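You operate a simulated robot arm through the tools that you are given. There is no shell and no other tool. Be economical: measure what you need, move in short steps, check, and stop when the job is done.

The job below is to be done with a simulated two-armed robot. You get a single attempt, and the scene is never put back.

TASK
Fire the green pane from the shelf at P28 at 600 C.
Fine: lay it on the kiln's tray, shut and latch the door before you switch on; fire once; open the vent once it starts cooling, before the lock lamp goes dark; leave the dial, vent and latch like that.

The check looks at the end state, three seconds after you hand in, the way a careful person would. Anything else that was tipped, shoved, dropped, spilled or broken makes it a failure.

THE ROBOT
Two 7-joint arms with two-finger parallel grippers on one trunk, on a base that drives. Base frame: it is fixed to the floor where the robot stands at the start and does not move with it; the origin is under the middle of the robot, x ahead of it, y to its left, z up. Units: mm, rad, N and s.
The left shoulder is at the start at [50, 161, 1173], the right one opposite. With the tool pointing down near the work surface each hand reaches from about 100 to 660 mm from the robot's upright axis, wherever it stands, measured 20 degrees to its own side. Places, roughly: door latch [-200, -1600, 1100]; floor of tray L31 [-200, -1500, 900]; heat dial [-600, -2000, 1000]; kiln door [-200, -1300, 900]; kiln switch [-700, -2100, 1000]; pane [-1500, -1750, 1000]; square stopper [0, -1750, 1250]; start button [-700, -2000, 1000]; vent slider [-300, -1800, 1200]. Payload 3.43 kg a hand.
The TCP of each hand is the grasp point between the finger pads, 30 mm short of the fingertips. In the tool frame z runs along the fingers and y along their closing line. Largest opening 94 mm; finger width 28, thickness 10; the body of the gripper, 50 by 96 mm, starts 55 mm behind the TCP.
Orientation is that of the tool frame in the base frame, as a unit quaternion [x, y, z, w]. With the fingers straight down and closing along the base's y, the tool's x points along the base's -x, its y along +y and its z along -z.

THE INTERFACE
- The arms move only by the tool drive_tool. It takes "left_series", "right_series" or both (then of equal length, played together; a hand with none holds still); each is a list of rows, each a list of 3 entries, a list of its own where there are three numbers: the shift along the tool's x, y, z in units of 50 mm (1.0 is 50 mm), then the turn, a rotation vector about the tool's x, y, z in units of 5 degrees (1.0 is 5 degrees), then the opening, from 0 (shut) to 1 (fully open). In form: [[[tx, ty, tz], [wx, wy, wz], hand], ...]. A call has 1 to 20 rows; each row shifts and turns the commanded pose from where the row before left it, along the tool's axes as they then stand. A call with a number of a shift or a turn outside -1 to 1 is refused whole. A row lasts 0.2 s, in which the tool goes at most 50 mm and 0.15 rad; a call with a longer step from one row to the next is refused whole, and so is a gripper value outside its range. Where a pose cannot be reached the arm comes as near as it can. A force on the tool above 40 N (or 10 N above the force at the start of the call, whichever is more), or a blocked arm, ends the call early, and 0.2 s more pass. Each finger travels about 45 mm/s and halts on what it meets, pressing with about 29 N; the grip force reading is that of the motor and also rises with nothing between the fingers. The clock runs only during rows and for 0.2 s after the last one: add rows that do not move to give the fingers time. The reply holds the time, the measured pose of the TCP, the force on the tool along the base axes, the opening and the grip force, in the units named above and with some noise, with the torque about the TCP (base axes, N m) and any sound that the robot's microphone picked up.
- Cameras (640 x 400 px; columns grow to the right, rows downward): "scene" is now at [129.4, -12.2, 1351.1]; the picture's right is [-0.13, -0.99, 0.00], its down [-0.01, 0.00, -1.00] and it looks along [0.99, -0.13, -0.01] (base axes); focal length 215 px, centre (320, 200). "left" rides on the left gripper at [76, -14, -103] in its tool frame; the picture's right is [0.18, 0.98, 0.00], its down [-0.75, 0.14, -0.64] and it looks along [-0.63, 0.12, 0.77] (tool axes); focal length 243 px, centre (320, 200). "right" rides on the right gripper at [76, 14, -102] in its tool frame; the picture's right is [-0.18, 0.98, 0.00], its down [-0.75, -0.14, -0.64] and it looks along [-0.63, -0.12, 0.77] (tool axes); focal length 243 px, centre (320, 200). There is no depth. A picture from a camera that has moved, and an enlarged one, comes with that camera's place and axes in the base frame and with its lens.
- snapshot(camera): a new picture of that camera. No time passes.
- lift_body(by): slides the trunk up (or, below 0, down) by that many mm; the arms and the scene camera ride with it, the base frame stays. It gives what a move gives, with no picture.
- steer(legs): drives the robot by 1 to 6 legs, each [ahead, left, turn to the left] in mm, mm and rad, along the robot's own axes; the way and the turn of a leg run together, so that a leg with both is an arc; at most 1500 mm and 3.142 rad a leg. The arms and the cameras ride along, it lands a little off, and it stops where it bumps. It gives what a move gives.
- turn_head(pan, tilt): turns the head with the scene camera to pan (to the left, within 1.396 rad either way) and tilt (down, from -0.506 to 1.204), counted from straight ahead of the robot. It gives what a move gives.
- inspect(camera, box): a new picture of the part [left, top, right, bottom] of that camera's present view, enlarged. No time passes.
- hand_in(): hands the job in; it is judged then, once.

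Go step by step. Nothing tells you exact positions but the pictures and the camera data: compare them with the known pose of the tool, close in by small moves and look again before you grip or let go. The budget is 120 turns and 92 pictures, counting those below and the enlarged ones. Unless the task says otherwise, let go and move clear before handing in, and close with one line.

The tools are called after "Request:" as a command line: name --argument value ..., lists and objects as JSON in quotes. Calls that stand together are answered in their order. drive_tool: Moves the arms, as the interface text tells. Its arguments: {"type":"object","properties":{"left_series":{"type":"array","items":{"type":"array"}},"right_series":{"type":"array","items":{"type":"array"}}},"required":[]} The other tools are called the same way: lift_body (by) slides the trunk up or down; steer (legs) drives the base; turn_head (pan, tilt) turns the head that bears the scene camera; snapshot (camera) takes a picture; inspect (camera, box) takes an enlarged picture of a part of a camera's view; hand_in () hands the job in.

At the start:

```text
time: 0.0
left_position: [375.8, 164.2, 1393.7]
left_tcp_rot: [0.0, 1.0, 0.0, 0.0]
left_wrist_force: [-0.1, -0.1, -0.4]
left_moment: [0.0, -0.02, 0.01]
left_grip_width: 94.0
left_finger_force: 0.1
right_position: [368.1, -181.4, 1373.6]
right_tcp_rot: [0.0, 1.0, 0.0, -0.001]
right_wrist_force: [0.3, -0.5, -0.5]
right_moment: [0.0, -0.02, -0.02]
right_grip_width: 93.9
right_finger_force: 0.1
trunk travel left (down, up): [-200.0, 67.0]
robot x, y, heading: [-1.1, -2.2, -0.0]
head pan, tilt: [-0.126, 0.005]
```

scene: 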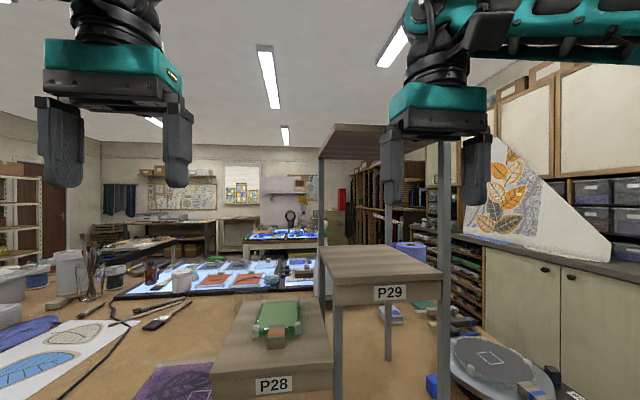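
right: 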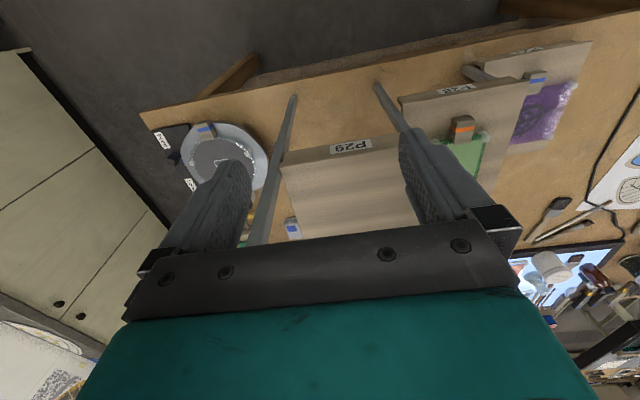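
left: 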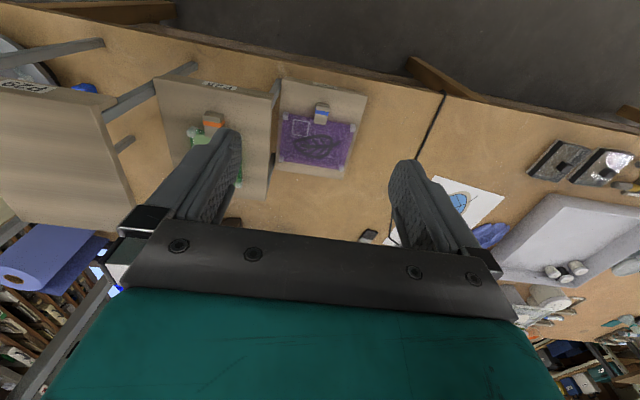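

I see a bench ahead with shelf P28, which carries a green pane, but the listed places put the kiln and pane behind and to my right. I'll zoom in on P28 and turn the head to the right.

Request:
inspect --camera "scene" --box '[200, 220, 460, 400]'

Request:
turn_head --pan -1.39 --tilt 0.2

```text
2.22 times, centred on (330, 310) of scene
camera zoom: at [129.4, -12.2, 1351.1], right [-0.13, -0.99, 0.0], down [-0.01, 0.0, -1.0], along [0.99, -0.13, -0.01], focal length 477 px, centre (298, -44)
```

zoom: 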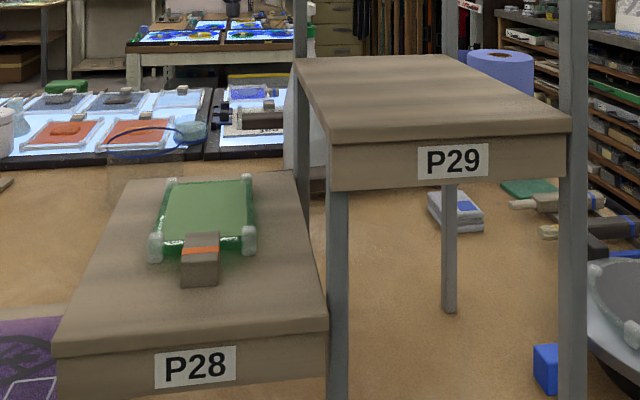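

```text
time: 1.4
left_position: [376.9, 163.9, 1392.6]
left_tcp_rot: [0.0, 1.0, 0.0, 0.0]
left_wrist_force: [-0.5, 0.3, 0.1]
left_moment: [0.01, -0.01, -0.03]
left_grip_width: 94.1
left_finger_force: 0.0
right_position: [368.2, -180.0, 1373.5]
right_tcp_rot: [0.001, 1.0, 0.0, 0.0]
right_wrist_force: [-0.6, -0.6, 0.5]
right_moment: [-0.02, -0.05, -0.03]
right_grip_width: 93.7
right_finger_force: 0.1
trunk travel left (down, up): [-200.0, 67.0]
robot x, y, heading: [-1.8, -1.3, -0.002]
head pan, tilt: [-1.389, 0.201]
```

P28 ahead carries a green pane with a handle block that has an orange band. Next I look at the right side.

Request:
snapshot --camera "scene"

```text
87 pictures are left
camera scene: at [56.9, -92.4, 1333.2], right [-0.98, -0.18, 0.0], down [-0.04, 0.2, -0.98], along [0.18, -0.96, -0.2], focal length 215 px, centre (320, 200)
```

scene: 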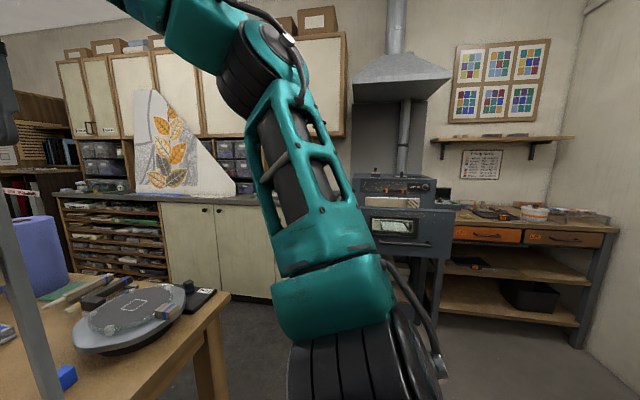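

The kiln is to the right at about the listed place. I zoom in on it and on the bench beyond, where a pane is also listed.

Request:
inspect --camera "scene" --box '[340, 150, 480, 270]'

Request:
inspect --camera "scene" --box '[420, 120, 640, 260]'

```text
3.33 times, centred on (410, 210) of scene
camera zoom: at [56.9, -92.4, 1333.2], right [-0.98, -0.18, 0.0], down [-0.04, 0.2, -0.98], along [0.18, -0.96, -0.2], focal length 716 px, centre (20, 167)
```

zoom: 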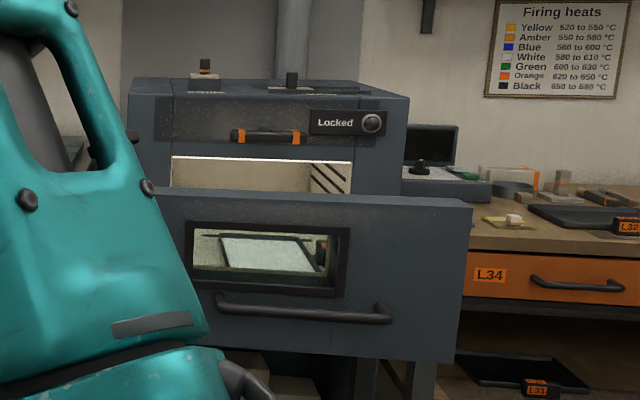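

```text
2.86 times, centred on (530, 190) of scene
camera zoom: at [56.9, -92.4, 1333.2], right [-0.98, -0.18, 0.0], down [-0.04, 0.2, -0.98], along [0.18, -0.96, -0.2], focal length 613 px, centre (-280, 229)
```

zoom: 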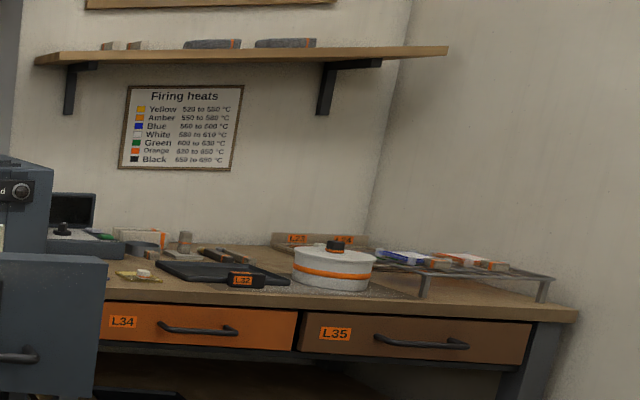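

The pane's block on P28 triangulates to about [474, 13, 1135]. I'll turn the head to it and zoom in.

Request:
turn_head --pan -0.05 --tilt 0.55

Request:
inspect --camera "scene" --box '[200, 110, 440, 260]'

Request:
inspect --camera "left" --box '[140, 60, 380, 210]'

```text
time: 2.9
left_position: [375.1, 162.9, 1392.6]
left_tcp_rot: [0.0, 1.0, -0.001, -0.001]
left_wrist_force: [0.0, -0.2, -0.8]
left_moment: [0.02, -0.01, -0.01]
left_grip_width: 94.1
left_finger_force: 0.1
right_position: [369.2, -180.2, 1371.8]
right_tcp_rot: [0.001, 1.0, 0.0, 0.0]
right_wrist_force: [0.0, 0.8, 0.4]
right_moment: [0.01, 0.01, 0.01]
right_grip_width: 94.0
right_finger_force: 0.1
trunk travel left (down, up): [-200.0, 67.0]
robot x, y, heading: [-3.4, 1.2, -0.003]
head pan, tilt: [-0.051, 0.55]
```

```text
2.67 times, centred on (320, 185) of scene
camera zoom: at [129.7, -5.4, 1300.9], right [-0.05, -1.0, 0.0], down [-0.52, 0.03, -0.85], along [0.85, -0.04, -0.52], focal length 572 px, centre (320, 240)
```

zoom: 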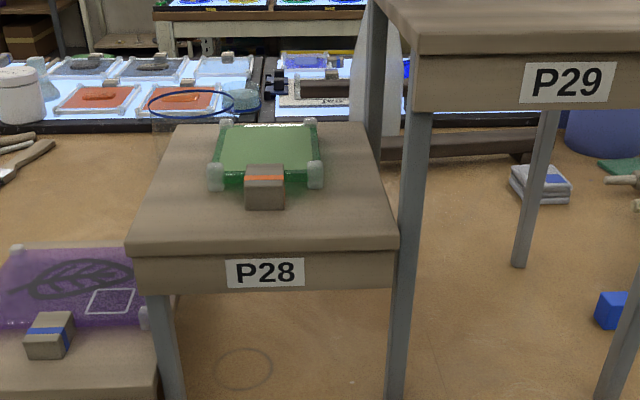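

```text
2.67 times, centred on (260, 135) of left
camera zoom: at [299.9, 150.2, 1494.3], right [-0.18, 0.98, 0.0], down [0.75, 0.14, 0.64], along [0.63, 0.12, -0.77], focal length 647 px, centre (480, 373)
```

zoom: 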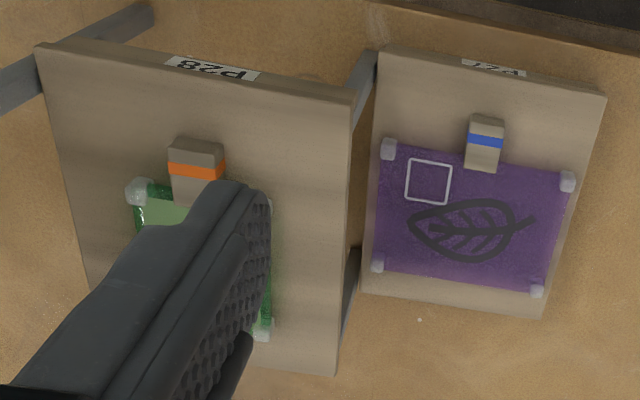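

The block is about 28 mm wide, at about [476, 17, 1136], with the pane behind it. I'll bring the left hand above it with the fingers half open.

Request:
drive_tool --left_series '[[[-0.343, -0.487, 0.643], [0, 0, 0], 0.6], [[-0.343, -0.487, 0.643], [0, 0, 0], 0.6], [[-0.343, -0.487, 0.643], [0, 0, 0], 0.6], [[-0.343, -0.487, 0.643], [0, 0, 0], 0.6], [[-0.343, -0.487, 0.643], [0, 0, 0], 0.6], [[-0.343, -0.487, 0.643], [0, 0, 0], 0.6], [[0, 0, 0], [0, 0, 0], 0.6]]'

Request:
snapshot --camera "left"

Request:
snapshot --camera "scene"

```text
time: 4.5
left_position: [479.9, 17.5, 1203.5]
left_tcp_rot: [0.0, 1.0, -0.001, 0.001]
left_wrist_force: [-0.4, -0.2, 0.4]
left_moment: [-0.03, -0.02, 0.0]
left_grip_width: 56.5
left_finger_force: 0.0
right_position: [366.9, -179.9, 1372.5]
right_tcp_rot: [0.0, 1.0, 0.001, 0.001]
right_wrist_force: [0.1, 0.5, -0.2]
right_moment: [0.03, 0.0, 0.0]
right_grip_width: 94.1
right_finger_force: 0.1
trunk travel left (down, up): [-200.0, 67.0]
robot x, y, heading: [4.4, -3.9, 0.003]
head pan, tilt: [-0.051, 0.55]
```

```text
82 pictures are left
camera left: at [403.7, 4.9, 1304.5], right [-0.18, 0.98, 0.0], down [0.75, 0.14, 0.64], along [0.63, 0.12, -0.77], focal length 243 px, centre (320, 200)
```

left: 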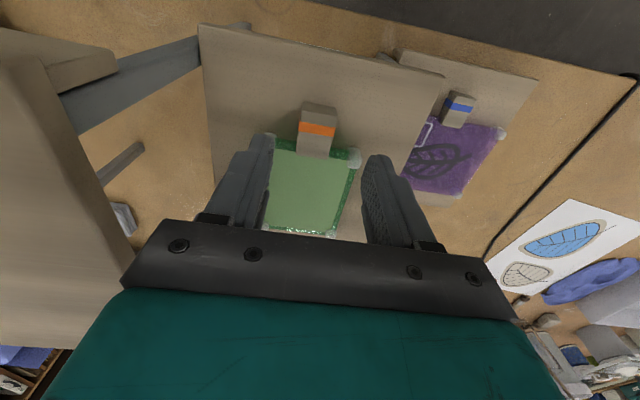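

```text
81 pictures are left
camera scene: at [129.4, -5.0, 1301.0], right [-0.05, -1.0, 0.0], down [-0.52, 0.03, -0.85], along [0.85, -0.04, -0.52], focal length 215 px, centre (320, 200)
```

scene: 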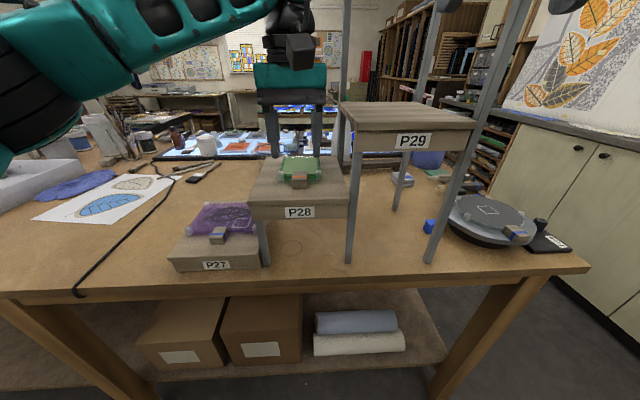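

The hand is lined up over the block; the block top is near z 1136 and the shelf near z 1110. I'll go down to 1147 with a narrower opening.

Request:
drive_tool --left_series '[[[0.05, 0, 0.3], [0, 0, 0], 0.47], [[0, 0, 0.4], [0, 0, 0], 0.47], [[0, 0, 0.3], [0, 0, 0], 0.47], [[0, 0, 0.13], [0, 0, 0], 0.47], [[0, 0, 0], [0, 0, 0], 0.47]]'

Request:
snapshot --camera "left"

Request:
inspect --camera "scene" --box '[230, 120, 370, 220]'

```text
time: 5.8
left_position: [476.0, 18.2, 1150.8]
left_tcp_rot: [0.0, 1.0, -0.003, 0.006]
left_wrist_force: [-2.8, -0.4, 8.9]
left_moment: [0.31, 0.18, 0.05]
left_grip_width: 44.6
left_finger_force: 0.3
right_position: [367.0, -178.8, 1372.5]
right_tcp_rot: [0.0, 1.0, 0.0, 0.001]
right_wrist_force: [-0.5, -0.6, 0.4]
right_moment: [-0.03, 0.0, -0.01]
right_grip_width: 94.1
right_finger_force: 0.0
trunk travel left (down, up): [-200.0, 67.0]
robot x, y, heading: [-0.5, 0.1, 0.004]
head pan, tilt: [-0.051, 0.55]
stopped in row 5 (left hand): the force on the tool passed its limit at 42 N (the readings are from after the stop); the commanded pose is now the measured one
```

```text
80 pictures are left
camera left: at [399.4, 4.9, 1250.7], right [-0.19, 0.98, -0.01], down [0.75, 0.15, 0.65], along [0.64, 0.11, -0.76], focal length 243 px, centre (320, 200)
```

left: 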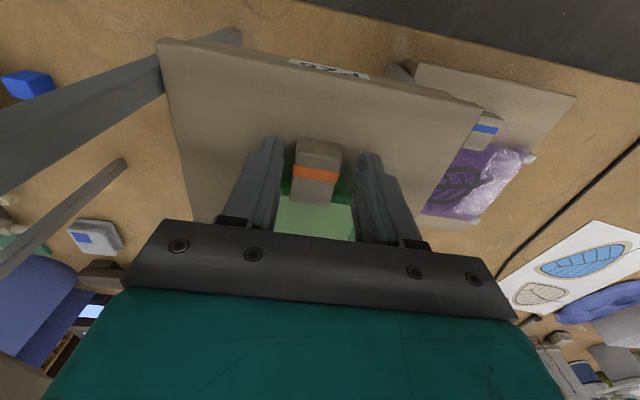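

```text
4.00 times, centred on (300, 170) of scene
camera zoom: at [128.8, -5.2, 1300.7], right [-0.05, -1.0, 0.0], down [-0.52, 0.03, -0.85], along [0.85, -0.04, -0.52], focal length 859 px, centre (400, 320)
```

zoom: 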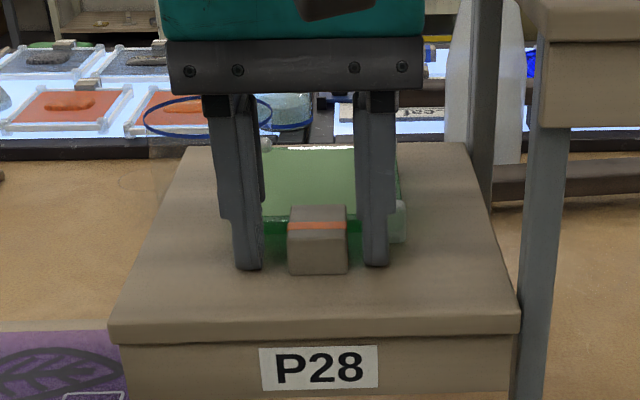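

The tips touched the shelf at TCP z 1150, so the shelf is near 1120. I'll raise 3 mm, centre the hand 3 mm towards -y, and close.

Request:
drive_tool --left_series '[[[0, 0, -0.06], [0, 0, 0], 0.47], [[-0.04, -0.055, 0], [0, 0, 0], 0.47], [[0, 0, 0], [0, 0, 0], 0.2], [[0, 0, 0], [0, 0, 0], 0.0], [[0, 0, 0], [0, 0, 0], 0.0], [[0, 0, 0], [0, 0, 0], 0.0]]'

Request:
inspect --camera "scene" --box '[230, 120, 370, 220]'

```text
time: 7.2
left_position: [480.4, 14.7, 1151.4]
left_tcp_rot: [-0.001, 1.0, -0.002, 0.004]
left_wrist_force: [-0.9, 0.1, -0.1]
left_moment: [-0.01, 0.06, -0.01]
left_grip_width: 25.2
left_finger_force: 29.2
right_position: [367.7, -180.4, 1372.3]
right_tcp_rot: [0.0, 1.0, 0.0, 0.0]
right_wrist_force: [0.9, -0.4, 0.7]
right_moment: [-0.01, 0.0, 0.0]
right_grip_width: 94.1
right_finger_force: 0.0
trunk travel left (down, up): [-200.0, 67.0]
robot x, y, heading: [-0.6, -1.9, 0.0]
head pan, tilt: [-0.051, 0.55]
```

```text
4.00 times, centred on (300, 170) of scene
camera zoom: at [129.9, -5.3, 1300.9], right [-0.05, -1.0, 0.0], down [-0.52, 0.03, -0.85], along [0.85, -0.04, -0.52], focal length 859 px, centre (400, 320)
```

zoom: 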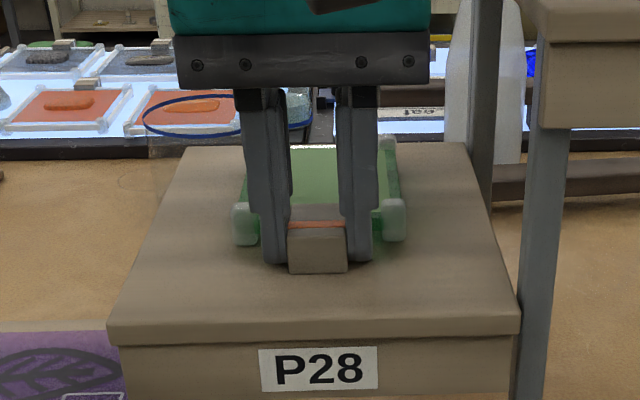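

The block is gripped, with the fingers 25 mm apart. I'll lift gently and check.

Request:
drive_tool --left_series '[[[0, 0, -0.1], [0, 0, 0], 0], [[0, 0, -0.2], [0, 0, 0], 0], [[0, 0, -0.3], [0, 0, 0], 0], [[0, 0, -0.4], [0, 0, 0], 0], [[0, 0, -0.4], [0, 0, 0], 0], [[0, 0, 0], [0, 0, 0], 0]]'

Request:
snapshot --camera "scene"

Request:
snapshot --camera "left"

```text
time: 8.6
left_position: [480.3, 14.9, 1222.4]
left_tcp_rot: [-0.001, 1.0, -0.003, 0.004]
left_wrist_force: [-0.8, -0.3, -1.7]
left_moment: [0.0, 0.04, 0.01]
left_grip_width: 25.1
left_finger_force: 29.1
right_position: [369.0, -180.4, 1373.3]
right_tcp_rot: [-0.001, 1.0, 0.001, 0.001]
right_wrist_force: [-0.3, -0.7, 0.0]
right_moment: [0.03, 0.02, -0.05]
right_grip_width: 93.8
right_finger_force: 0.1
trunk travel left (down, up): [-200.0, 67.0]
robot x, y, heading: [-1.0, -0.8, 0.004]
head pan, tilt: [-0.051, 0.55]
```

```text
77 pictures are left
camera scene: at [130.1, -5.2, 1300.9], right [-0.05, -1.0, 0.0], down [-0.52, 0.03, -0.85], along [0.85, -0.04, -0.52], focal length 215 px, centre (320, 200)
```

scene: 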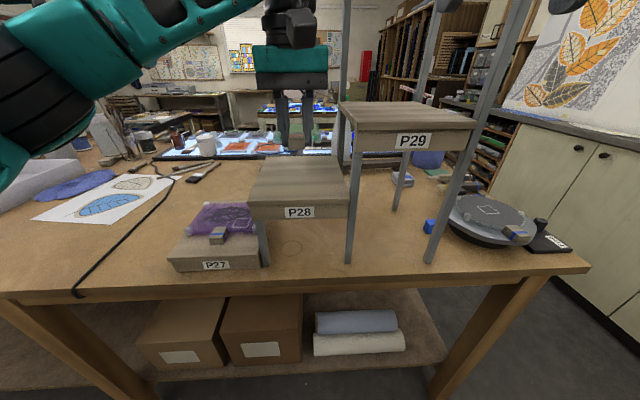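

```text
76 pictures are left
camera left: at [403.4, 2.7, 1322.5], right [-0.19, 0.98, -0.01], down [0.75, 0.15, 0.65], along [0.64, 0.12, -0.76], focal length 243 px, centre (320, 200)
```

left: 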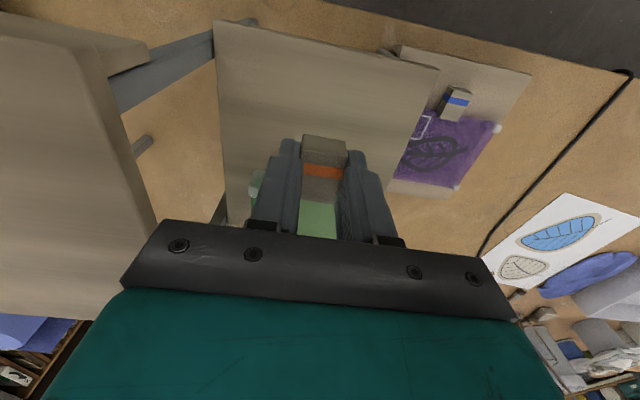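

The pane is lifted and level. I'll raise and draw it back a little, then back off, turn right and look.

Request:
drive_tool --left_series '[[[0.3, 0, -0.6], [0, 0, 0], 0], [[0.6, 0, -0.4], [0, 0, 0], 0], [[0.6, 0.2, 0], [0, 0, 0], 0], [[0, 0, 0], [0, 0, 0], 0]]'

Request:
steer --legs '[[-350, 0, 0], [0, 0, -1.571]]'

Request:
turn_head --pan 0.0 --tilt 0.25

Request:
snapshot --camera "scene"

Request:
snapshot --camera "left"

```text
time: 9.6
left_position: [404.3, 26.3, 1271.2]
left_tcp_rot: [-0.002, 1.0, -0.003, 0.004]
left_wrist_force: [0.5, 0.0, -0.2]
left_moment: [-0.02, 0.01, 0.0]
left_grip_width: 25.1
left_finger_force: 29.1
right_position: [369.0, -180.0, 1372.5]
right_tcp_rot: [0.0, 1.0, 0.0, 0.0]
right_wrist_force: [-0.3, -0.2, 0.2]
right_moment: [-0.04, -0.05, 0.01]
right_grip_width: 94.1
right_finger_force: 0.1
trunk travel left (down, up): [-200.0, 67.0]
robot x, y, heading: [0.3, 0.8, 0.0]
head pan, tilt: [-0.051, 0.55]
```

```text
time: 15.7
left_position: [-328.1, -404.0, 1270.7]
left_tcp_rot: [0.71, 0.704, -0.005, 0.002]
left_wrist_force: [0.3, 0.0, -1.2]
left_moment: [0.02, -0.01, -0.01]
left_grip_width: 25.0
left_finger_force: 29.4
right_position: [-531.5, -364.7, 1372.7]
right_tcp_rot: [0.71, 0.704, 0.0, 0.0]
right_wrist_force: [-0.6, 0.1, -0.5]
right_moment: [0.01, 0.01, -0.02]
right_grip_width: 94.1
right_finger_force: 0.1
trunk travel left (down, up): [-200.0, 67.0]
robot x, y, heading: [-350.6, -0.2, -1.581]
head pan, tilt: [-0.051, 0.55]
```

```text
time: 16.5
left_position: [-327.0, -403.0, 1271.1]
left_tcp_rot: [0.71, 0.704, -0.005, 0.002]
left_wrist_force: [-1.0, 0.2, -1.4]
left_moment: [0.07, -0.02, 0.01]
left_grip_width: 25.2
left_finger_force: 29.2
right_position: [-532.3, -366.5, 1372.6]
right_tcp_rot: [0.711, 0.703, 0.0, 0.0]
right_wrist_force: [-0.3, -0.1, 0.2]
right_moment: [0.0, 0.0, 0.01]
right_grip_width: 93.9
right_finger_force: 0.1
trunk travel left (down, up): [-200.0, 67.0]
robot x, y, heading: [-347.7, 1.0, -1.584]
head pan, tilt: [0.0, 0.25]
```

```text
75 pictures are left
camera scene: at [-349.7, -133.6, 1328.5], right [-1.0, 0.01, 0.0], down [0.0, 0.25, -0.97], along [-0.01, -0.97, -0.25], focal length 215 px, centre (320, 200)
```

scene: 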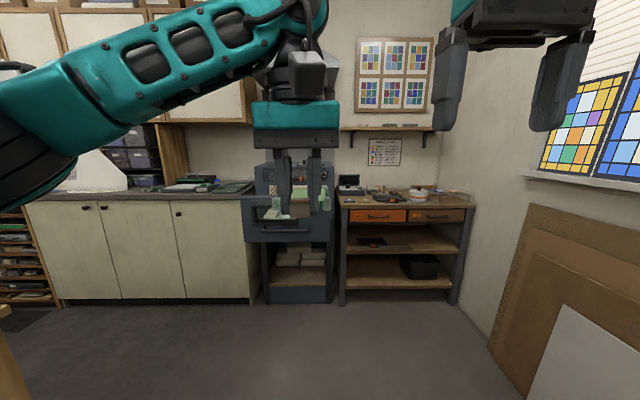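

```text
74 pictures are left
camera left: at [-339.4, -325.5, 1371.3], right [0.98, 0.18, -0.01], down [0.14, -0.75, 0.65], along [0.11, -0.64, -0.76], focal length 243 px, centre (320, 200)
```

left: 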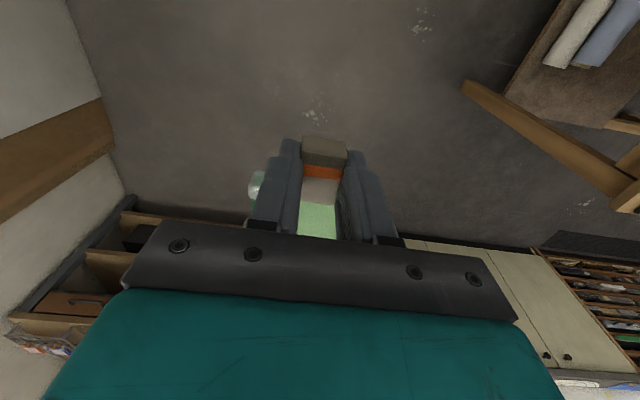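

The kiln is ahead, slightly to the left. I'll drive 600 mm closer and look again.

Request:
steer --legs '[[600, 0, 0]]'

Request:
turn_head --pan 0.1 --tilt 0.4

Request:
snapshot --camera "scene"

Request:
snapshot --camera "right"

```text
time: 20.0
left_position: [-339.1, -1016.3, 1270.5]
left_tcp_rot: [0.713, 0.702, -0.005, 0.002]
left_wrist_force: [-0.4, -1.4, -0.8]
left_moment: [0.03, 0.02, 0.0]
left_grip_width: 25.1
left_finger_force: 29.8
right_position: [-544.4, -976.1, 1372.8]
right_tcp_rot: [0.714, 0.7, 0.001, 0.0]
right_wrist_force: [0.5, 0.2, 0.8]
right_moment: [-0.01, 0.02, 0.0]
right_grip_width: 93.8
right_finger_force: 0.0
trunk travel left (down, up): [-200.0, 67.0]
robot x, y, heading: [-356.7, -609.3, -1.593]
head pan, tilt: [0.0, 0.25]
```

```text
time: 20.7
left_position: [-338.4, -1016.3, 1271.3]
left_tcp_rot: [0.713, 0.701, -0.006, 0.002]
left_wrist_force: [0.6, 0.2, -0.2]
left_moment: [0.02, -0.01, -0.01]
left_grip_width: 24.8
left_finger_force: 29.6
right_position: [-542.6, -977.4, 1374.1]
right_tcp_rot: [0.714, 0.7, 0.0, 0.0]
right_wrist_force: [0.0, 0.7, -0.5]
right_moment: [0.0, 0.02, 0.0]
right_grip_width: 94.1
right_finger_force: 0.1
trunk travel left (down, up): [-200.0, 67.0]
robot x, y, heading: [-356.6, -611.8, -1.583]
head pan, tilt: [0.099, 0.4]
```

```text
73 pictures are left
camera scene: at [-350.6, -744.7, 1314.7], right [-1.0, -0.08, 0.0], down [-0.03, 0.39, -0.92], along [0.07, -0.92, -0.39], focal length 215 px, centre (320, 200)
```

scene: 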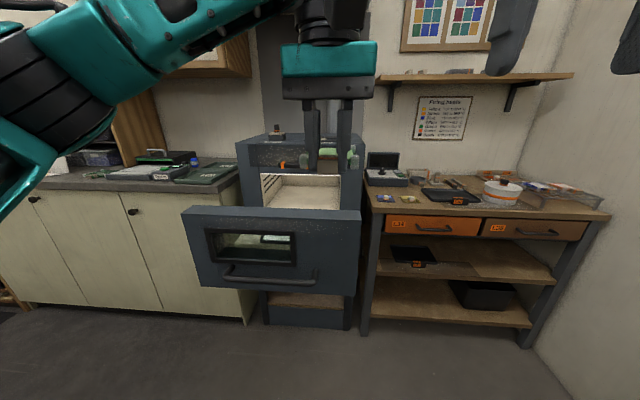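

```text
72 pictures are left
camera right: at [-528.5, -900.7, 1475.2], right [0.98, -0.2, 0.0], down [-0.16, -0.75, 0.64], along [-0.13, -0.63, -0.77], focal length 243 px, centre (320, 200)
```

right: 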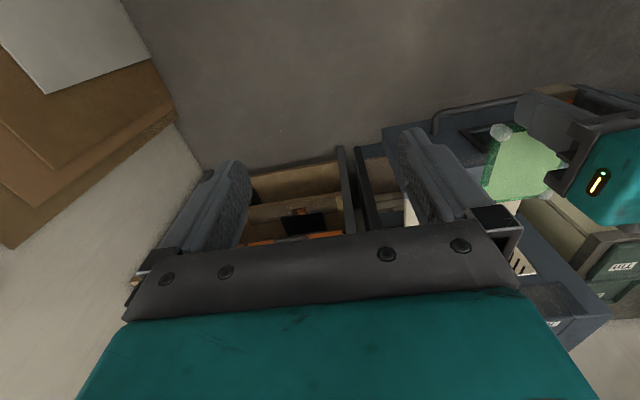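

I zoom in on the kiln to see the drawer's layout.

Request:
inspect --camera "scene" --box '[170, 110, 410, 310]'

Request:
inspect --camera "right" --box '[360, 70, 640, 350]'

```text
2.00 times, centred on (290, 210) of scene
camera zoom: at [-350.6, -744.7, 1314.7], right [-1.0, -0.08, 0.0], down [-0.03, 0.39, -0.92], along [0.07, -0.92, -0.39], focal length 429 px, centre (380, 180)
```

zoom: 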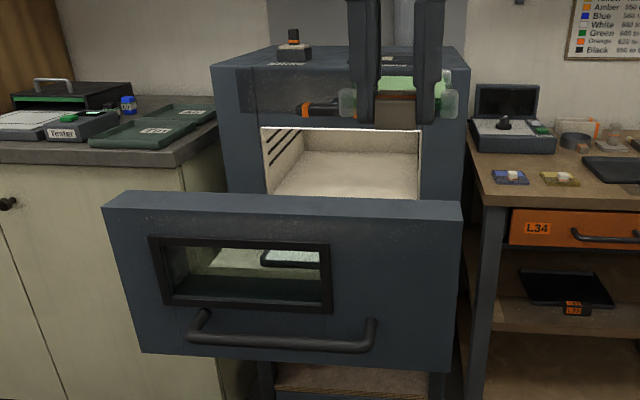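

```text
1.43 times, centred on (500, 210) of right
camera zoom: at [-528.5, -900.7, 1475.2], right [0.98, -0.2, 0.0], down [-0.16, -0.75, 0.64], along [-0.13, -0.63, -0.77], focal length 347 px, centre (63, 186)
```

zoom: 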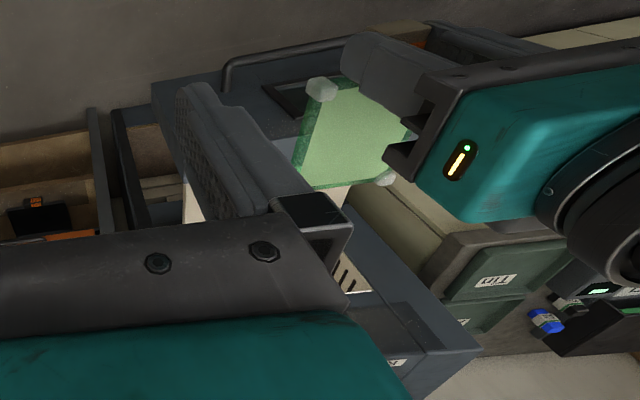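

I need to look down onto the tray, so I'll raise the trunk, move the pane aside to the left, and come 200 mm closer.

Request:
lift_body --by 66

Request:
drive_tool --left_series '[[[0.2, 0.8, 0], [0, 0, 0], 0], [[0.2, 0.8, 0], [0, 0, 0], 0], [[0.2, 0.8, 0], [0, 0, 0], 0], [[0.2, 0.8, 0], [0, 0, 0], 0], [[0.2, 0.8, 0], [0, 0, 0], 0], [[0.0, 0.6, 0], [0, 0, 0], 0], [[0, 0, 0], [0, 0, 0], 0]]'

Request:
steer --legs '[[200, 0, 0]]'

Request:
turn_head --pan 0.2 --tilt 0.75

Request:
snapshot --camera "scene"

```text
time: 21.7
left_position: [-338.6, -1016.5, 1335.8]
left_tcp_rot: [0.712, 0.702, -0.005, 0.002]
left_wrist_force: [0.2, 0.1, -1.0]
left_moment: [0.03, -0.03, -0.04]
left_grip_width: 25.0
left_finger_force: 28.4
right_position: [-543.8, -977.2, 1439.4]
right_tcp_rot: [0.714, 0.701, 0.0, 0.0]
right_wrist_force: [-0.6, 0.7, -0.5]
right_moment: [-0.02, 0.01, -0.04]
right_grip_width: 94.3
right_finger_force: 0.0
trunk travel left (down, up): [-266.0, 1.0]
robot x, y, heading: [-357.6, -610.3, -1.587]
head pan, tilt: [0.099, 0.4]
```

```text
time: 23.3
left_position: [-108.9, -970.5, 1335.6]
left_tcp_rot: [0.713, 0.701, -0.005, 0.001]
left_wrist_force: [0.3, -0.5, -0.8]
left_moment: [0.04, 0.02, 0.02]
left_grip_width: 25.2
left_finger_force: 28.9
right_position: [-544.6, -976.1, 1438.3]
right_tcp_rot: [0.714, 0.7, 0.0, 0.001]
right_wrist_force: [-0.2, -0.8, 0.7]
right_moment: [-0.01, 0.01, 0.0]
right_grip_width: 94.0
right_finger_force: 0.1
trunk travel left (down, up): [-266.0, 1.0]
robot x, y, heading: [-355.4, -609.6, -1.59]
head pan, tilt: [0.099, 0.4]
```

```text
time: 24.9
left_position: [-112.8, -1169.2, 1335.5]
left_tcp_rot: [0.713, 0.701, -0.005, 0.001]
left_wrist_force: [-0.1, -0.1, -0.7]
left_moment: [0.07, 0.02, 0.0]
left_grip_width: 25.3
left_finger_force: 28.7
right_position: [-548.6, -1173.5, 1438.3]
right_tcp_rot: [0.715, 0.7, 0.0, 0.0]
right_wrist_force: [-1.0, 0.6, -0.3]
right_moment: [0.04, 0.01, 0.0]
right_grip_width: 94.0
right_finger_force: 0.1
trunk travel left (down, up): [-266.0, 1.0]
robot x, y, heading: [-363.6, -809.7, -1.595]
head pan, tilt: [0.099, 0.4]
```

```text
time: 25.8
left_position: [-112.3, -1168.9, 1335.8]
left_tcp_rot: [0.714, 0.701, -0.006, 0.002]
left_wrist_force: [0.4, 0.8, -1.3]
left_moment: [0.09, 0.01, -0.01]
left_grip_width: 25.2
left_finger_force: 28.4
right_position: [-548.4, -1172.5, 1438.9]
right_tcp_rot: [0.715, 0.699, 0.0, 0.001]
right_wrist_force: [-1.5, -0.1, 0.7]
right_moment: [0.0, 0.02, 0.01]
right_grip_width: 94.0
right_finger_force: 0.1
trunk travel left (down, up): [-266.0, 1.0]
robot x, y, heading: [-360.1, -806.4, -1.59]
head pan, tilt: [0.201, 0.75]
```

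```text
69 pictures are left
camera scene: at [-347.0, -930.8, 1349.6], right [-0.98, -0.18, 0.0], down [-0.12, 0.67, -0.73], along [0.13, -0.72, -0.68], focal length 215 px, centre (320, 200)
```

scene: 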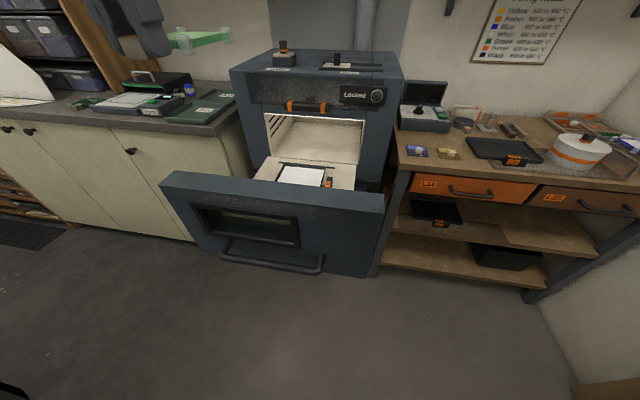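

It is a drawer kiln: the door carries a hearth with the tray, and it is pulled out. I zoom in on the tray and the kiln front.

Request:
inspect --camera "scene" --box '[220, 90, 400, 210]'

Request:
inspect --camera "scene" --box '[380, 60, 540, 180]'

Request:
inspect --camera "scene" --box '[220, 30, 400, 130]'

```text
3.33 times, centred on (310, 150) of scene
camera zoom: at [-347.0, -930.8, 1349.6], right [-0.98, -0.18, 0.0], down [-0.12, 0.67, -0.73], along [0.13, -0.72, -0.68], focal length 716 px, centre (353, 367)
```

zoom: 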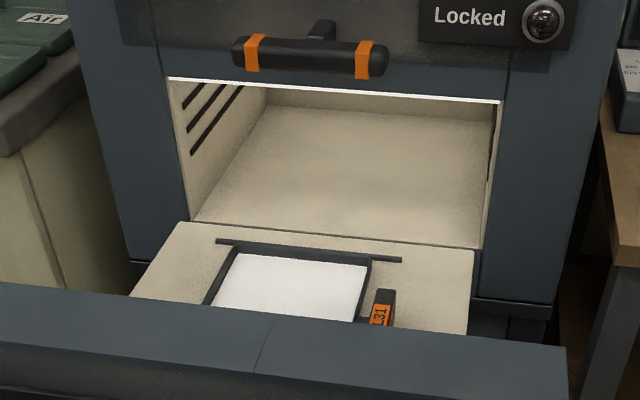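

```text
3.33 times, centred on (460, 120) of scene
camera zoom: at [-347.0, -930.8, 1349.6], right [-0.98, -0.18, 0.0], down [-0.12, 0.67, -0.73], along [0.13, -0.72, -0.68], focal length 716 px, centre (-147, 467)
```

zoom: 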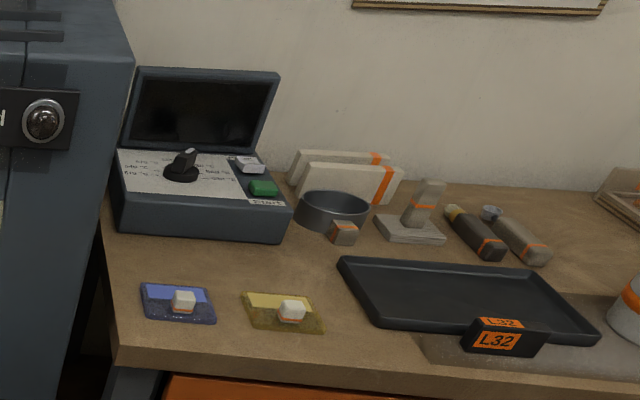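

```text
3.56 times, centred on (310, 80) of scene
camera zoom: at [-347.0, -930.8, 1349.6], right [-0.98, -0.18, 0.0], down [-0.12, 0.67, -0.73], along [0.13, -0.72, -0.68], focal length 763 px, centre (356, 627)
```

zoom: 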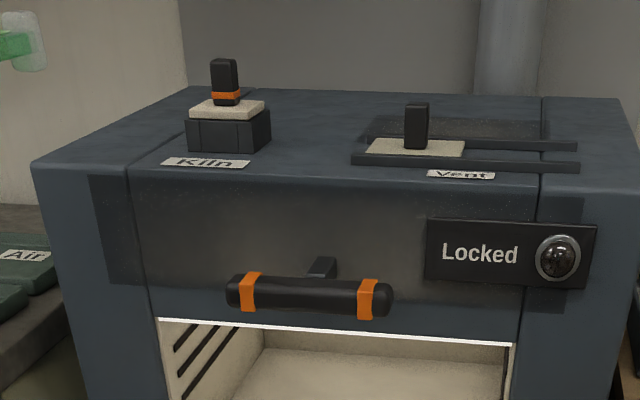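

To measure the tray I'll bring the right hand's camera over the drawer, keeping it well clear.

Request:
drive_tool --right_series '[[[-0.39, 0.745, 0.27], [0, 0, 0], 1], [[-0.39, 0.745, 0.27], [0, 0, 0], 1], [[-0.39, 0.745, 0.27], [0, 0, 0], 1], [[-0.39, 0.745, 0.27], [0, 0, 0], 1], [[-0.39, 0.745, 0.27], [0, 0, 0], 1], [[-0.39, 0.745, 0.27], [0, 0, 0], 1], [[-0.39, 0.745, 0.27], [0, 0, 0], 1], [[0, 0, 0], [0, 0, 0], 1]]'

Request:
snapshot --camera "right"

```text
time: 27.6
left_position: [-112.9, -1169.6, 1336.2]
left_tcp_rot: [0.713, 0.701, -0.006, 0.001]
left_wrist_force: [0.5, 0.3, -1.4]
left_moment: [0.07, -0.03, -0.01]
left_grip_width: 24.9
left_finger_force: 29.1
right_position: [-307.2, -1289.8, 1344.5]
right_tcp_rot: [0.714, 0.7, 0.0, 0.0]
right_wrist_force: [-0.1, -0.5, 0.0]
right_moment: [-0.02, -0.01, 0.0]
right_grip_width: 94.2
right_finger_force: 0.1
right hand out of reach, approached as far as the arm can: row 7
trunk travel left (down, up): [-266.0, 1.0]
robot x, y, heading: [-359.2, -808.0, -1.593]
head pan, tilt: [0.201, 0.75]
```

```text
65 pictures are left
camera right: at [-289.8, -1214.0, 1446.7], right [0.98, -0.2, 0.0], down [-0.16, -0.75, 0.64], along [-0.13, -0.63, -0.77], focal length 243 px, centre (320, 200)
```

right: 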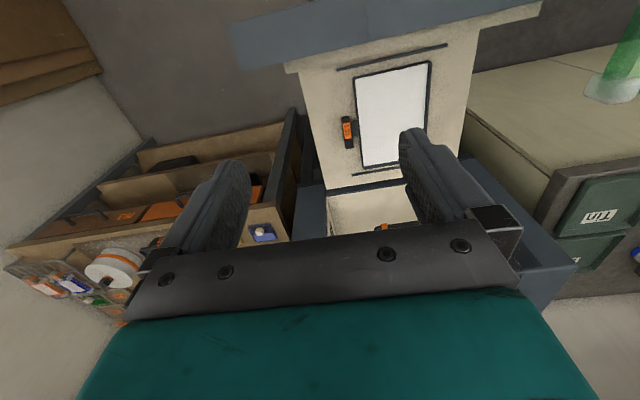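

The tray interior spans x −250 to −95 and y −1360 to −1572, with its floor near z 900. I'll withdraw the right hand, drive 70 mm ahead, then bring the pane over the tray.

Request:
drive_tool --right_series '[[[0.4, -0.745, -0.2], [0, 0, 0], 1], [[0.4, -0.745, -0.2], [0, 0, 0], 1], [[0.4, -0.745, -0.2], [0, 0, 0], 1], [[0.4, -0.745, -0.2], [0, 0, 0], 1], [[0.4, -0.745, -0.2], [0, 0, 0], 1], [[0.4, -0.745, -0.2], [0, 0, 0], 1], [[0, 0, 0], [0, 0, 0], 1]]'

Request:
steer --legs '[[70, 0, 0.02]]'

```text
time: 29.1
left_position: [-111.4, -1168.4, 1335.5]
left_tcp_rot: [0.713, 0.701, -0.004, 0.0]
left_wrist_force: [0.0, -0.3, 0.1]
left_moment: [0.03, 0.02, 0.01]
left_grip_width: 25.0
left_finger_force: 29.4
right_position: [-521.5, -1166.7, 1401.8]
right_tcp_rot: [0.714, 0.7, 0.0, 0.0]
right_wrist_force: [0.0, 0.0, -0.1]
right_moment: [-0.02, -0.01, 0.01]
right_grip_width: 94.1
right_finger_force: 0.1
trunk travel left (down, up): [-266.0, 1.0]
robot x, y, heading: [-360.6, -806.1, -1.59]
head pan, tilt: [0.201, 0.75]
```

```text
time: 30.2
left_position: [-106.0, -1234.5, 1336.3]
left_tcp_rot: [0.706, 0.708, -0.005, 0.002]
left_wrist_force: [0.0, -1.4, -0.5]
left_moment: [0.05, -0.02, 0.0]
left_grip_width: 24.7
left_finger_force: 29.3
right_position: [-516.5, -1240.2, 1402.2]
right_tcp_rot: [0.707, 0.707, -0.001, 0.0]
right_wrist_force: [0.7, -0.9, 0.0]
right_moment: [0.01, 0.02, -0.02]
right_grip_width: 94.0
right_finger_force: 0.1
trunk travel left (down, up): [-266.0, 1.0]
robot x, y, heading: [-359.8, -878.6, -1.565]
head pan, tilt: [0.201, 0.75]
```

Now I bring the pane over the tray at z about 1120.

Request:
drive_tool --left_series '[[[-0.688, -0.264, 0.4], [0, 0, 0], 0], [[-0.688, -0.264, 0.4], [0, 0, 0], 0], [[-0.688, -0.264, 0.4], [0, 0, 0], 0], [[-0.688, -0.264, 0.4], [0, 0, 0], 0], [[-0.688, -0.264, 0.4], [0, 0, 0], 0], [[0, 0, 0.7], [0, 0, 0], 0], [[0, 0, 0.8], [0, 0, 0], 0], [[0, 0, 0.8], [0, 0, 0], 0], [[0, 0, 0], [0, 0, 0], 0]]'

Request:
snapshot --camera "scene"

Request:
snapshot --camera "left"

```text
time: 32.2
left_position: [-175.2, -1406.0, 1121.6]
left_tcp_rot: [0.707, 0.708, -0.005, 0.002]
left_wrist_force: [-0.8, -0.3, -0.7]
left_moment: [0.05, 0.04, 0.01]
left_grip_width: 24.9
left_finger_force: 28.2
right_position: [-516.1, -1240.8, 1402.9]
right_tcp_rot: [0.707, 0.707, -0.001, 0.0]
right_wrist_force: [-0.1, 0.2, 0.1]
right_moment: [0.0, 0.01, 0.02]
right_grip_width: 93.9
right_finger_force: 0.0
trunk travel left (down, up): [-266.0, 1.0]
robot x, y, heading: [-362.1, -878.1, -1.571]
head pan, tilt: [0.201, 0.75]
```

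```text
64 pictures are left
camera scene: at [-345.5, -1000.4, 1349.6], right [-0.98, -0.2, 0.0], down [-0.14, 0.67, -0.73], along [0.15, -0.72, -0.68], focal length 215 px, centre (320, 200)
```

scene: 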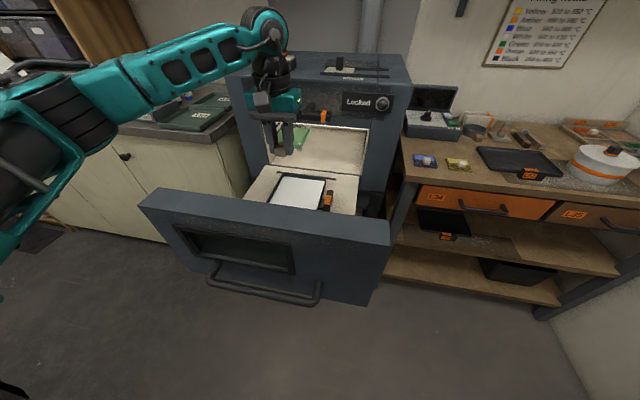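

```text
63 pictures are left
camera left: at [-188.1, -1328.1, 1223.0], right [0.98, 0.19, -0.01], down [0.15, -0.75, 0.65], along [0.12, -0.64, -0.76], focal length 243 px, centre (320, 200)
```

left: 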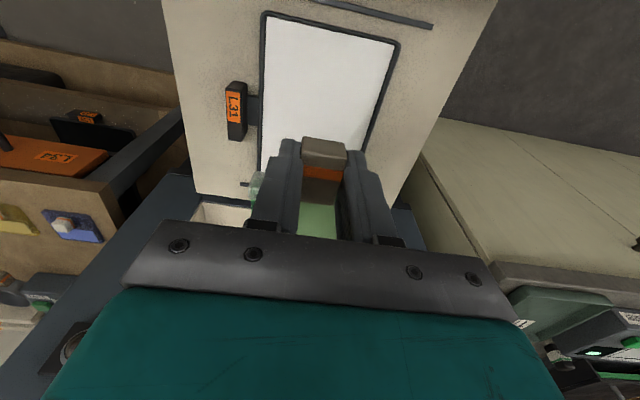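

The pane is aligned over the tray, whose centre is about [-169, -1455]. I'll lower to about 945.

Request:
drive_tool --left_series '[[[0, 0.08, 0.6], [0, 0, 0], 0], [[0, 0, 0.8], [0, 0, 0], 0], [[0, 0, 0.8], [0, 0, 0], 0], [[0, 0, 0.8], [0, 0, 0], 0], [[0, 0, 0.4], [0, 0, 0], 0], [[0, 0, 0.12], [0, 0, 0], 0], [[0, 0, 0], [0, 0, 0], 0]]'

Request:
inspect --camera "scene" --box '[220, 110, 400, 230]'

Request:
snapshot --camera "left"

```text
time: 33.8
left_position: [-170.4, -1408.8, 946.3]
left_tcp_rot: [0.706, 0.708, -0.006, 0.002]
left_wrist_force: [0.4, -0.7, -0.7]
left_moment: [0.06, 0.02, 0.0]
left_grip_width: 25.2
left_finger_force: 29.0
right_position: [-517.2, -1238.7, 1403.0]
right_tcp_rot: [0.707, 0.707, 0.0, 0.0]
right_wrist_force: [0.6, -0.5, -0.5]
right_moment: [0.01, 0.03, 0.03]
right_grip_width: 94.0
right_finger_force: 0.1
trunk travel left (down, up): [-266.0, 1.0]
robot x, y, heading: [-362.5, -879.0, -1.572]
head pan, tilt: [0.201, 0.75]
```

```text
3.33 times, centred on (310, 170) of scene
camera zoom: at [-345.2, -1000.6, 1349.5], right [-0.98, -0.2, 0.0], down [-0.14, 0.67, -0.73], along [0.15, -0.72, -0.68], focal length 716 px, centre (353, 300)
```

zoom: 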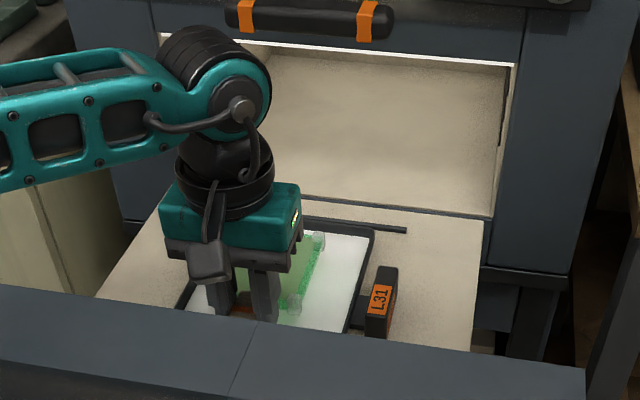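

```text
61 pictures are left
camera left: at [-184.1, -1330.4, 1046.5], right [0.98, 0.19, -0.01], down [0.15, -0.75, 0.65], along [0.12, -0.64, -0.76], focal length 243 px, centre (320, 200)
```

left: 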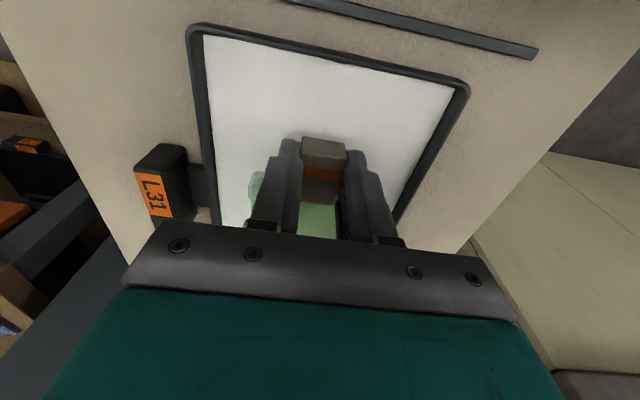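

The pane is well inside the tray walls. I'll lower it in small steps until I feel contact.

Request:
drive_tool --left_series '[[[0, 0, 0.08], [0, 0, 0], 0], [[0, 0, 0.08], [0, 0, 0], 0], [[0, 0, 0], [0, 0, 0], 0]]'

Request:
drive_tool --left_series '[[[0, 0, 0.05], [0, 0, 0], 0], [[0, 0, 0], [0, 0, 0], 0]]'

```text
time: 34.6
left_position: [-170.8, -1408.3, 937.8]
left_tcp_rot: [0.707, 0.707, -0.006, 0.002]
left_wrist_force: [-0.1, 0.5, -0.7]
left_moment: [0.05, 0.02, -0.02]
left_grip_width: 25.1
left_finger_force: 29.1
right_position: [-517.7, -1240.0, 1402.7]
right_tcp_rot: [0.707, 0.707, 0.0, 0.0]
right_wrist_force: [0.5, 0.2, 0.3]
right_moment: [0.0, -0.01, 0.01]
right_grip_width: 93.7
right_finger_force: 0.0
trunk travel left (down, up): [-266.0, 1.0]
robot x, y, heading: [-362.9, -881.0, -1.574]
head pan, tilt: [0.201, 0.75]
```

```text
time: 35.2
left_position: [-171.1, -1409.1, 936.3]
left_tcp_rot: [0.707, 0.708, -0.006, 0.001]
left_wrist_force: [0.0, 0.1, -1.7]
left_moment: [0.05, -0.05, -0.03]
left_grip_width: 25.1
left_finger_force: 29.0
right_position: [-517.7, -1238.9, 1402.8]
right_tcp_rot: [0.707, 0.707, 0.0, 0.001]
right_wrist_force: [-0.5, 0.3, 1.2]
right_moment: [0.03, -0.03, 0.03]
right_grip_width: 94.0
right_finger_force: 0.0
trunk travel left (down, up): [-266.0, 1.0]
robot x, y, heading: [-359.6, -882.2, -1.57]
head pan, tilt: [0.201, 0.75]
```

Request:
drive_tool --left_series '[[[0, 0, 0.05], [0, 0, 0], 0], [[0, 0, 0], [0, 0, 0], 0]]'

Request:
drive_tool --left_series '[[[0, 0, 0.05], [0, 0, 0], 0], [[0, 0, 0], [0, 0, 0], 0]]'

```text
time: 35.8
left_position: [-170.3, -1408.6, 933.7]
left_tcp_rot: [0.707, 0.708, -0.005, 0.002]
left_wrist_force: [-0.5, 0.2, -0.3]
left_moment: [0.03, 0.03, -0.03]
left_grip_width: 25.2
left_finger_force: 28.7
right_position: [-516.5, -1238.7, 1402.6]
right_tcp_rot: [0.707, 0.707, 0.0, 0.0]
right_wrist_force: [0.2, 0.3, -0.2]
right_moment: [-0.01, 0.04, 0.01]
right_grip_width: 94.0
right_finger_force: 0.1
trunk travel left (down, up): [-266.0, 1.0]
robot x, y, heading: [-358.9, -873.1, -1.576]
head pan, tilt: [0.201, 0.75]
```

```text
time: 36.4
left_position: [-170.8, -1409.9, 931.0]
left_tcp_rot: [0.706, 0.708, -0.006, 0.001]
left_wrist_force: [0.7, -0.1, -1.1]
left_moment: [0.04, 0.0, -0.01]
left_grip_width: 25.3
left_finger_force: 29.3
right_position: [-516.8, -1239.5, 1403.1]
right_tcp_rot: [0.706, 0.708, 0.0, 0.0]
right_wrist_force: [0.0, -0.5, -1.4]
right_moment: [0.05, 0.01, 0.01]
right_grip_width: 93.9
right_finger_force: 0.0
trunk travel left (down, up): [-266.0, 1.0]
robot x, y, heading: [-362.2, -878.2, -1.568]
head pan, tilt: [0.201, 0.75]
```

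There's no contact yet at z 931, so I keep going in small steps.

Request:
drive_tool --left_series '[[[0, 0, 0.05], [0, 0, 0], 0], [[0, 0, 0], [0, 0, 0], 0]]'

Request:
drive_tool --left_series '[[[0, 0, 0.04], [0, 0, 0], 0], [[0, 0, 0], [0, 0, 0], 0]]'

Request:
inspect --camera "left" --box '[160, 0, 480, 250]'

```text
time: 37.0
left_position: [-170.3, -1409.5, 928.2]
left_tcp_rot: [0.706, 0.708, -0.006, 0.002]
left_wrist_force: [0.5, -0.4, -0.5]
left_moment: [0.04, 0.02, 0.03]
left_grip_width: 24.9
left_finger_force: 29.2
right_position: [-517.4, -1239.6, 1403.2]
right_tcp_rot: [0.707, 0.707, 0.0, 0.0]
right_wrist_force: [-0.2, 0.5, 0.1]
right_moment: [-0.01, 0.03, -0.01]
right_grip_width: 94.1
right_finger_force: 0.1
trunk travel left (down, up): [-266.0, 1.0]
robot x, y, heading: [-361.8, -877.7, -1.57]
head pan, tilt: [0.201, 0.75]
```

```text
time: 37.6
left_position: [-169.5, -1410.2, 926.1]
left_tcp_rot: [0.707, 0.707, -0.006, 0.001]
left_wrist_force: [0.1, 1.3, -0.7]
left_moment: [0.08, 0.01, -0.01]
left_grip_width: 25.0
left_finger_force: 28.8
right_position: [-516.8, -1239.0, 1403.2]
right_tcp_rot: [0.707, 0.707, 0.0, 0.0]
right_wrist_force: [-0.2, -0.2, 0.8]
right_moment: [-0.02, -0.06, 0.02]
right_grip_width: 94.2
right_finger_force: 0.0
trunk travel left (down, up): [-266.0, 1.0]
robot x, y, heading: [-362.3, -877.2, -1.568]
head pan, tilt: [0.201, 0.75]
```

```text
1.60 times, centred on (320, 125) of left
camera zoom: at [-183.6, -1331.5, 1026.9], right [0.98, 0.19, -0.01], down [0.15, -0.75, 0.65], along [0.12, -0.64, -0.76], focal length 388 px, centre (320, 320)
```

zoom: 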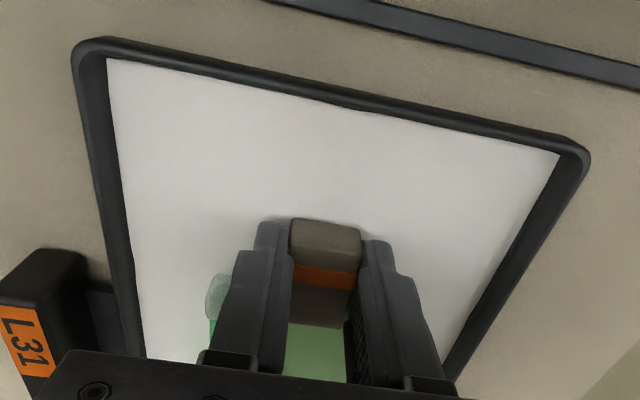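

By parallax the tray floor is near z 890, so contact should come at about 921. I continue in small steps.

Request:
drive_tool --left_series '[[[0, 0, 0.05], [0, 0, 0], 0], [[0, 0, 0], [0, 0, 0], 0]]'

Request:
drive_tool --left_series '[[[0, 0, 0.04], [0, 0, 0], 0], [[0, 0, 0], [0, 0, 0], 0]]'

```text
time: 38.2
left_position: [-171.3, -1409.0, 923.6]
left_tcp_rot: [0.707, 0.707, -0.005, 0.002]
left_wrist_force: [-0.2, 0.2, -1.1]
left_moment: [0.08, 0.01, 0.02]
left_grip_width: 25.0
left_finger_force: 28.3
right_position: [-516.9, -1239.8, 1403.7]
right_tcp_rot: [0.707, 0.707, 0.0, 0.0]
right_wrist_force: [-0.1, -0.1, 0.2]
right_moment: [-0.02, -0.03, -0.01]
right_grip_width: 93.8
right_finger_force: 0.1
trunk travel left (down, up): [-266.0, 1.0]
robot x, y, heading: [-363.7, -876.7, -1.573]
head pan, tilt: [0.201, 0.75]
```

```text
time: 38.8
left_position: [-170.6, -1409.3, 921.4]
left_tcp_rot: [0.706, 0.708, -0.006, 0.001]
left_wrist_force: [0.0, 0.7, -1.4]
left_moment: [0.02, 0.01, 0.01]
left_grip_width: 25.3
left_finger_force: 29.3
right_position: [-515.6, -1239.2, 1403.6]
right_tcp_rot: [0.708, 0.707, 0.0, 0.0]
right_wrist_force: [0.0, -0.1, 0.4]
right_moment: [0.0, 0.0, -0.01]
right_grip_width: 94.0
right_finger_force: 0.0
trunk travel left (down, up): [-266.0, 1.0]
robot x, y, heading: [-360.7, -875.9, -1.569]
head pan, tilt: [0.201, 0.75]
```

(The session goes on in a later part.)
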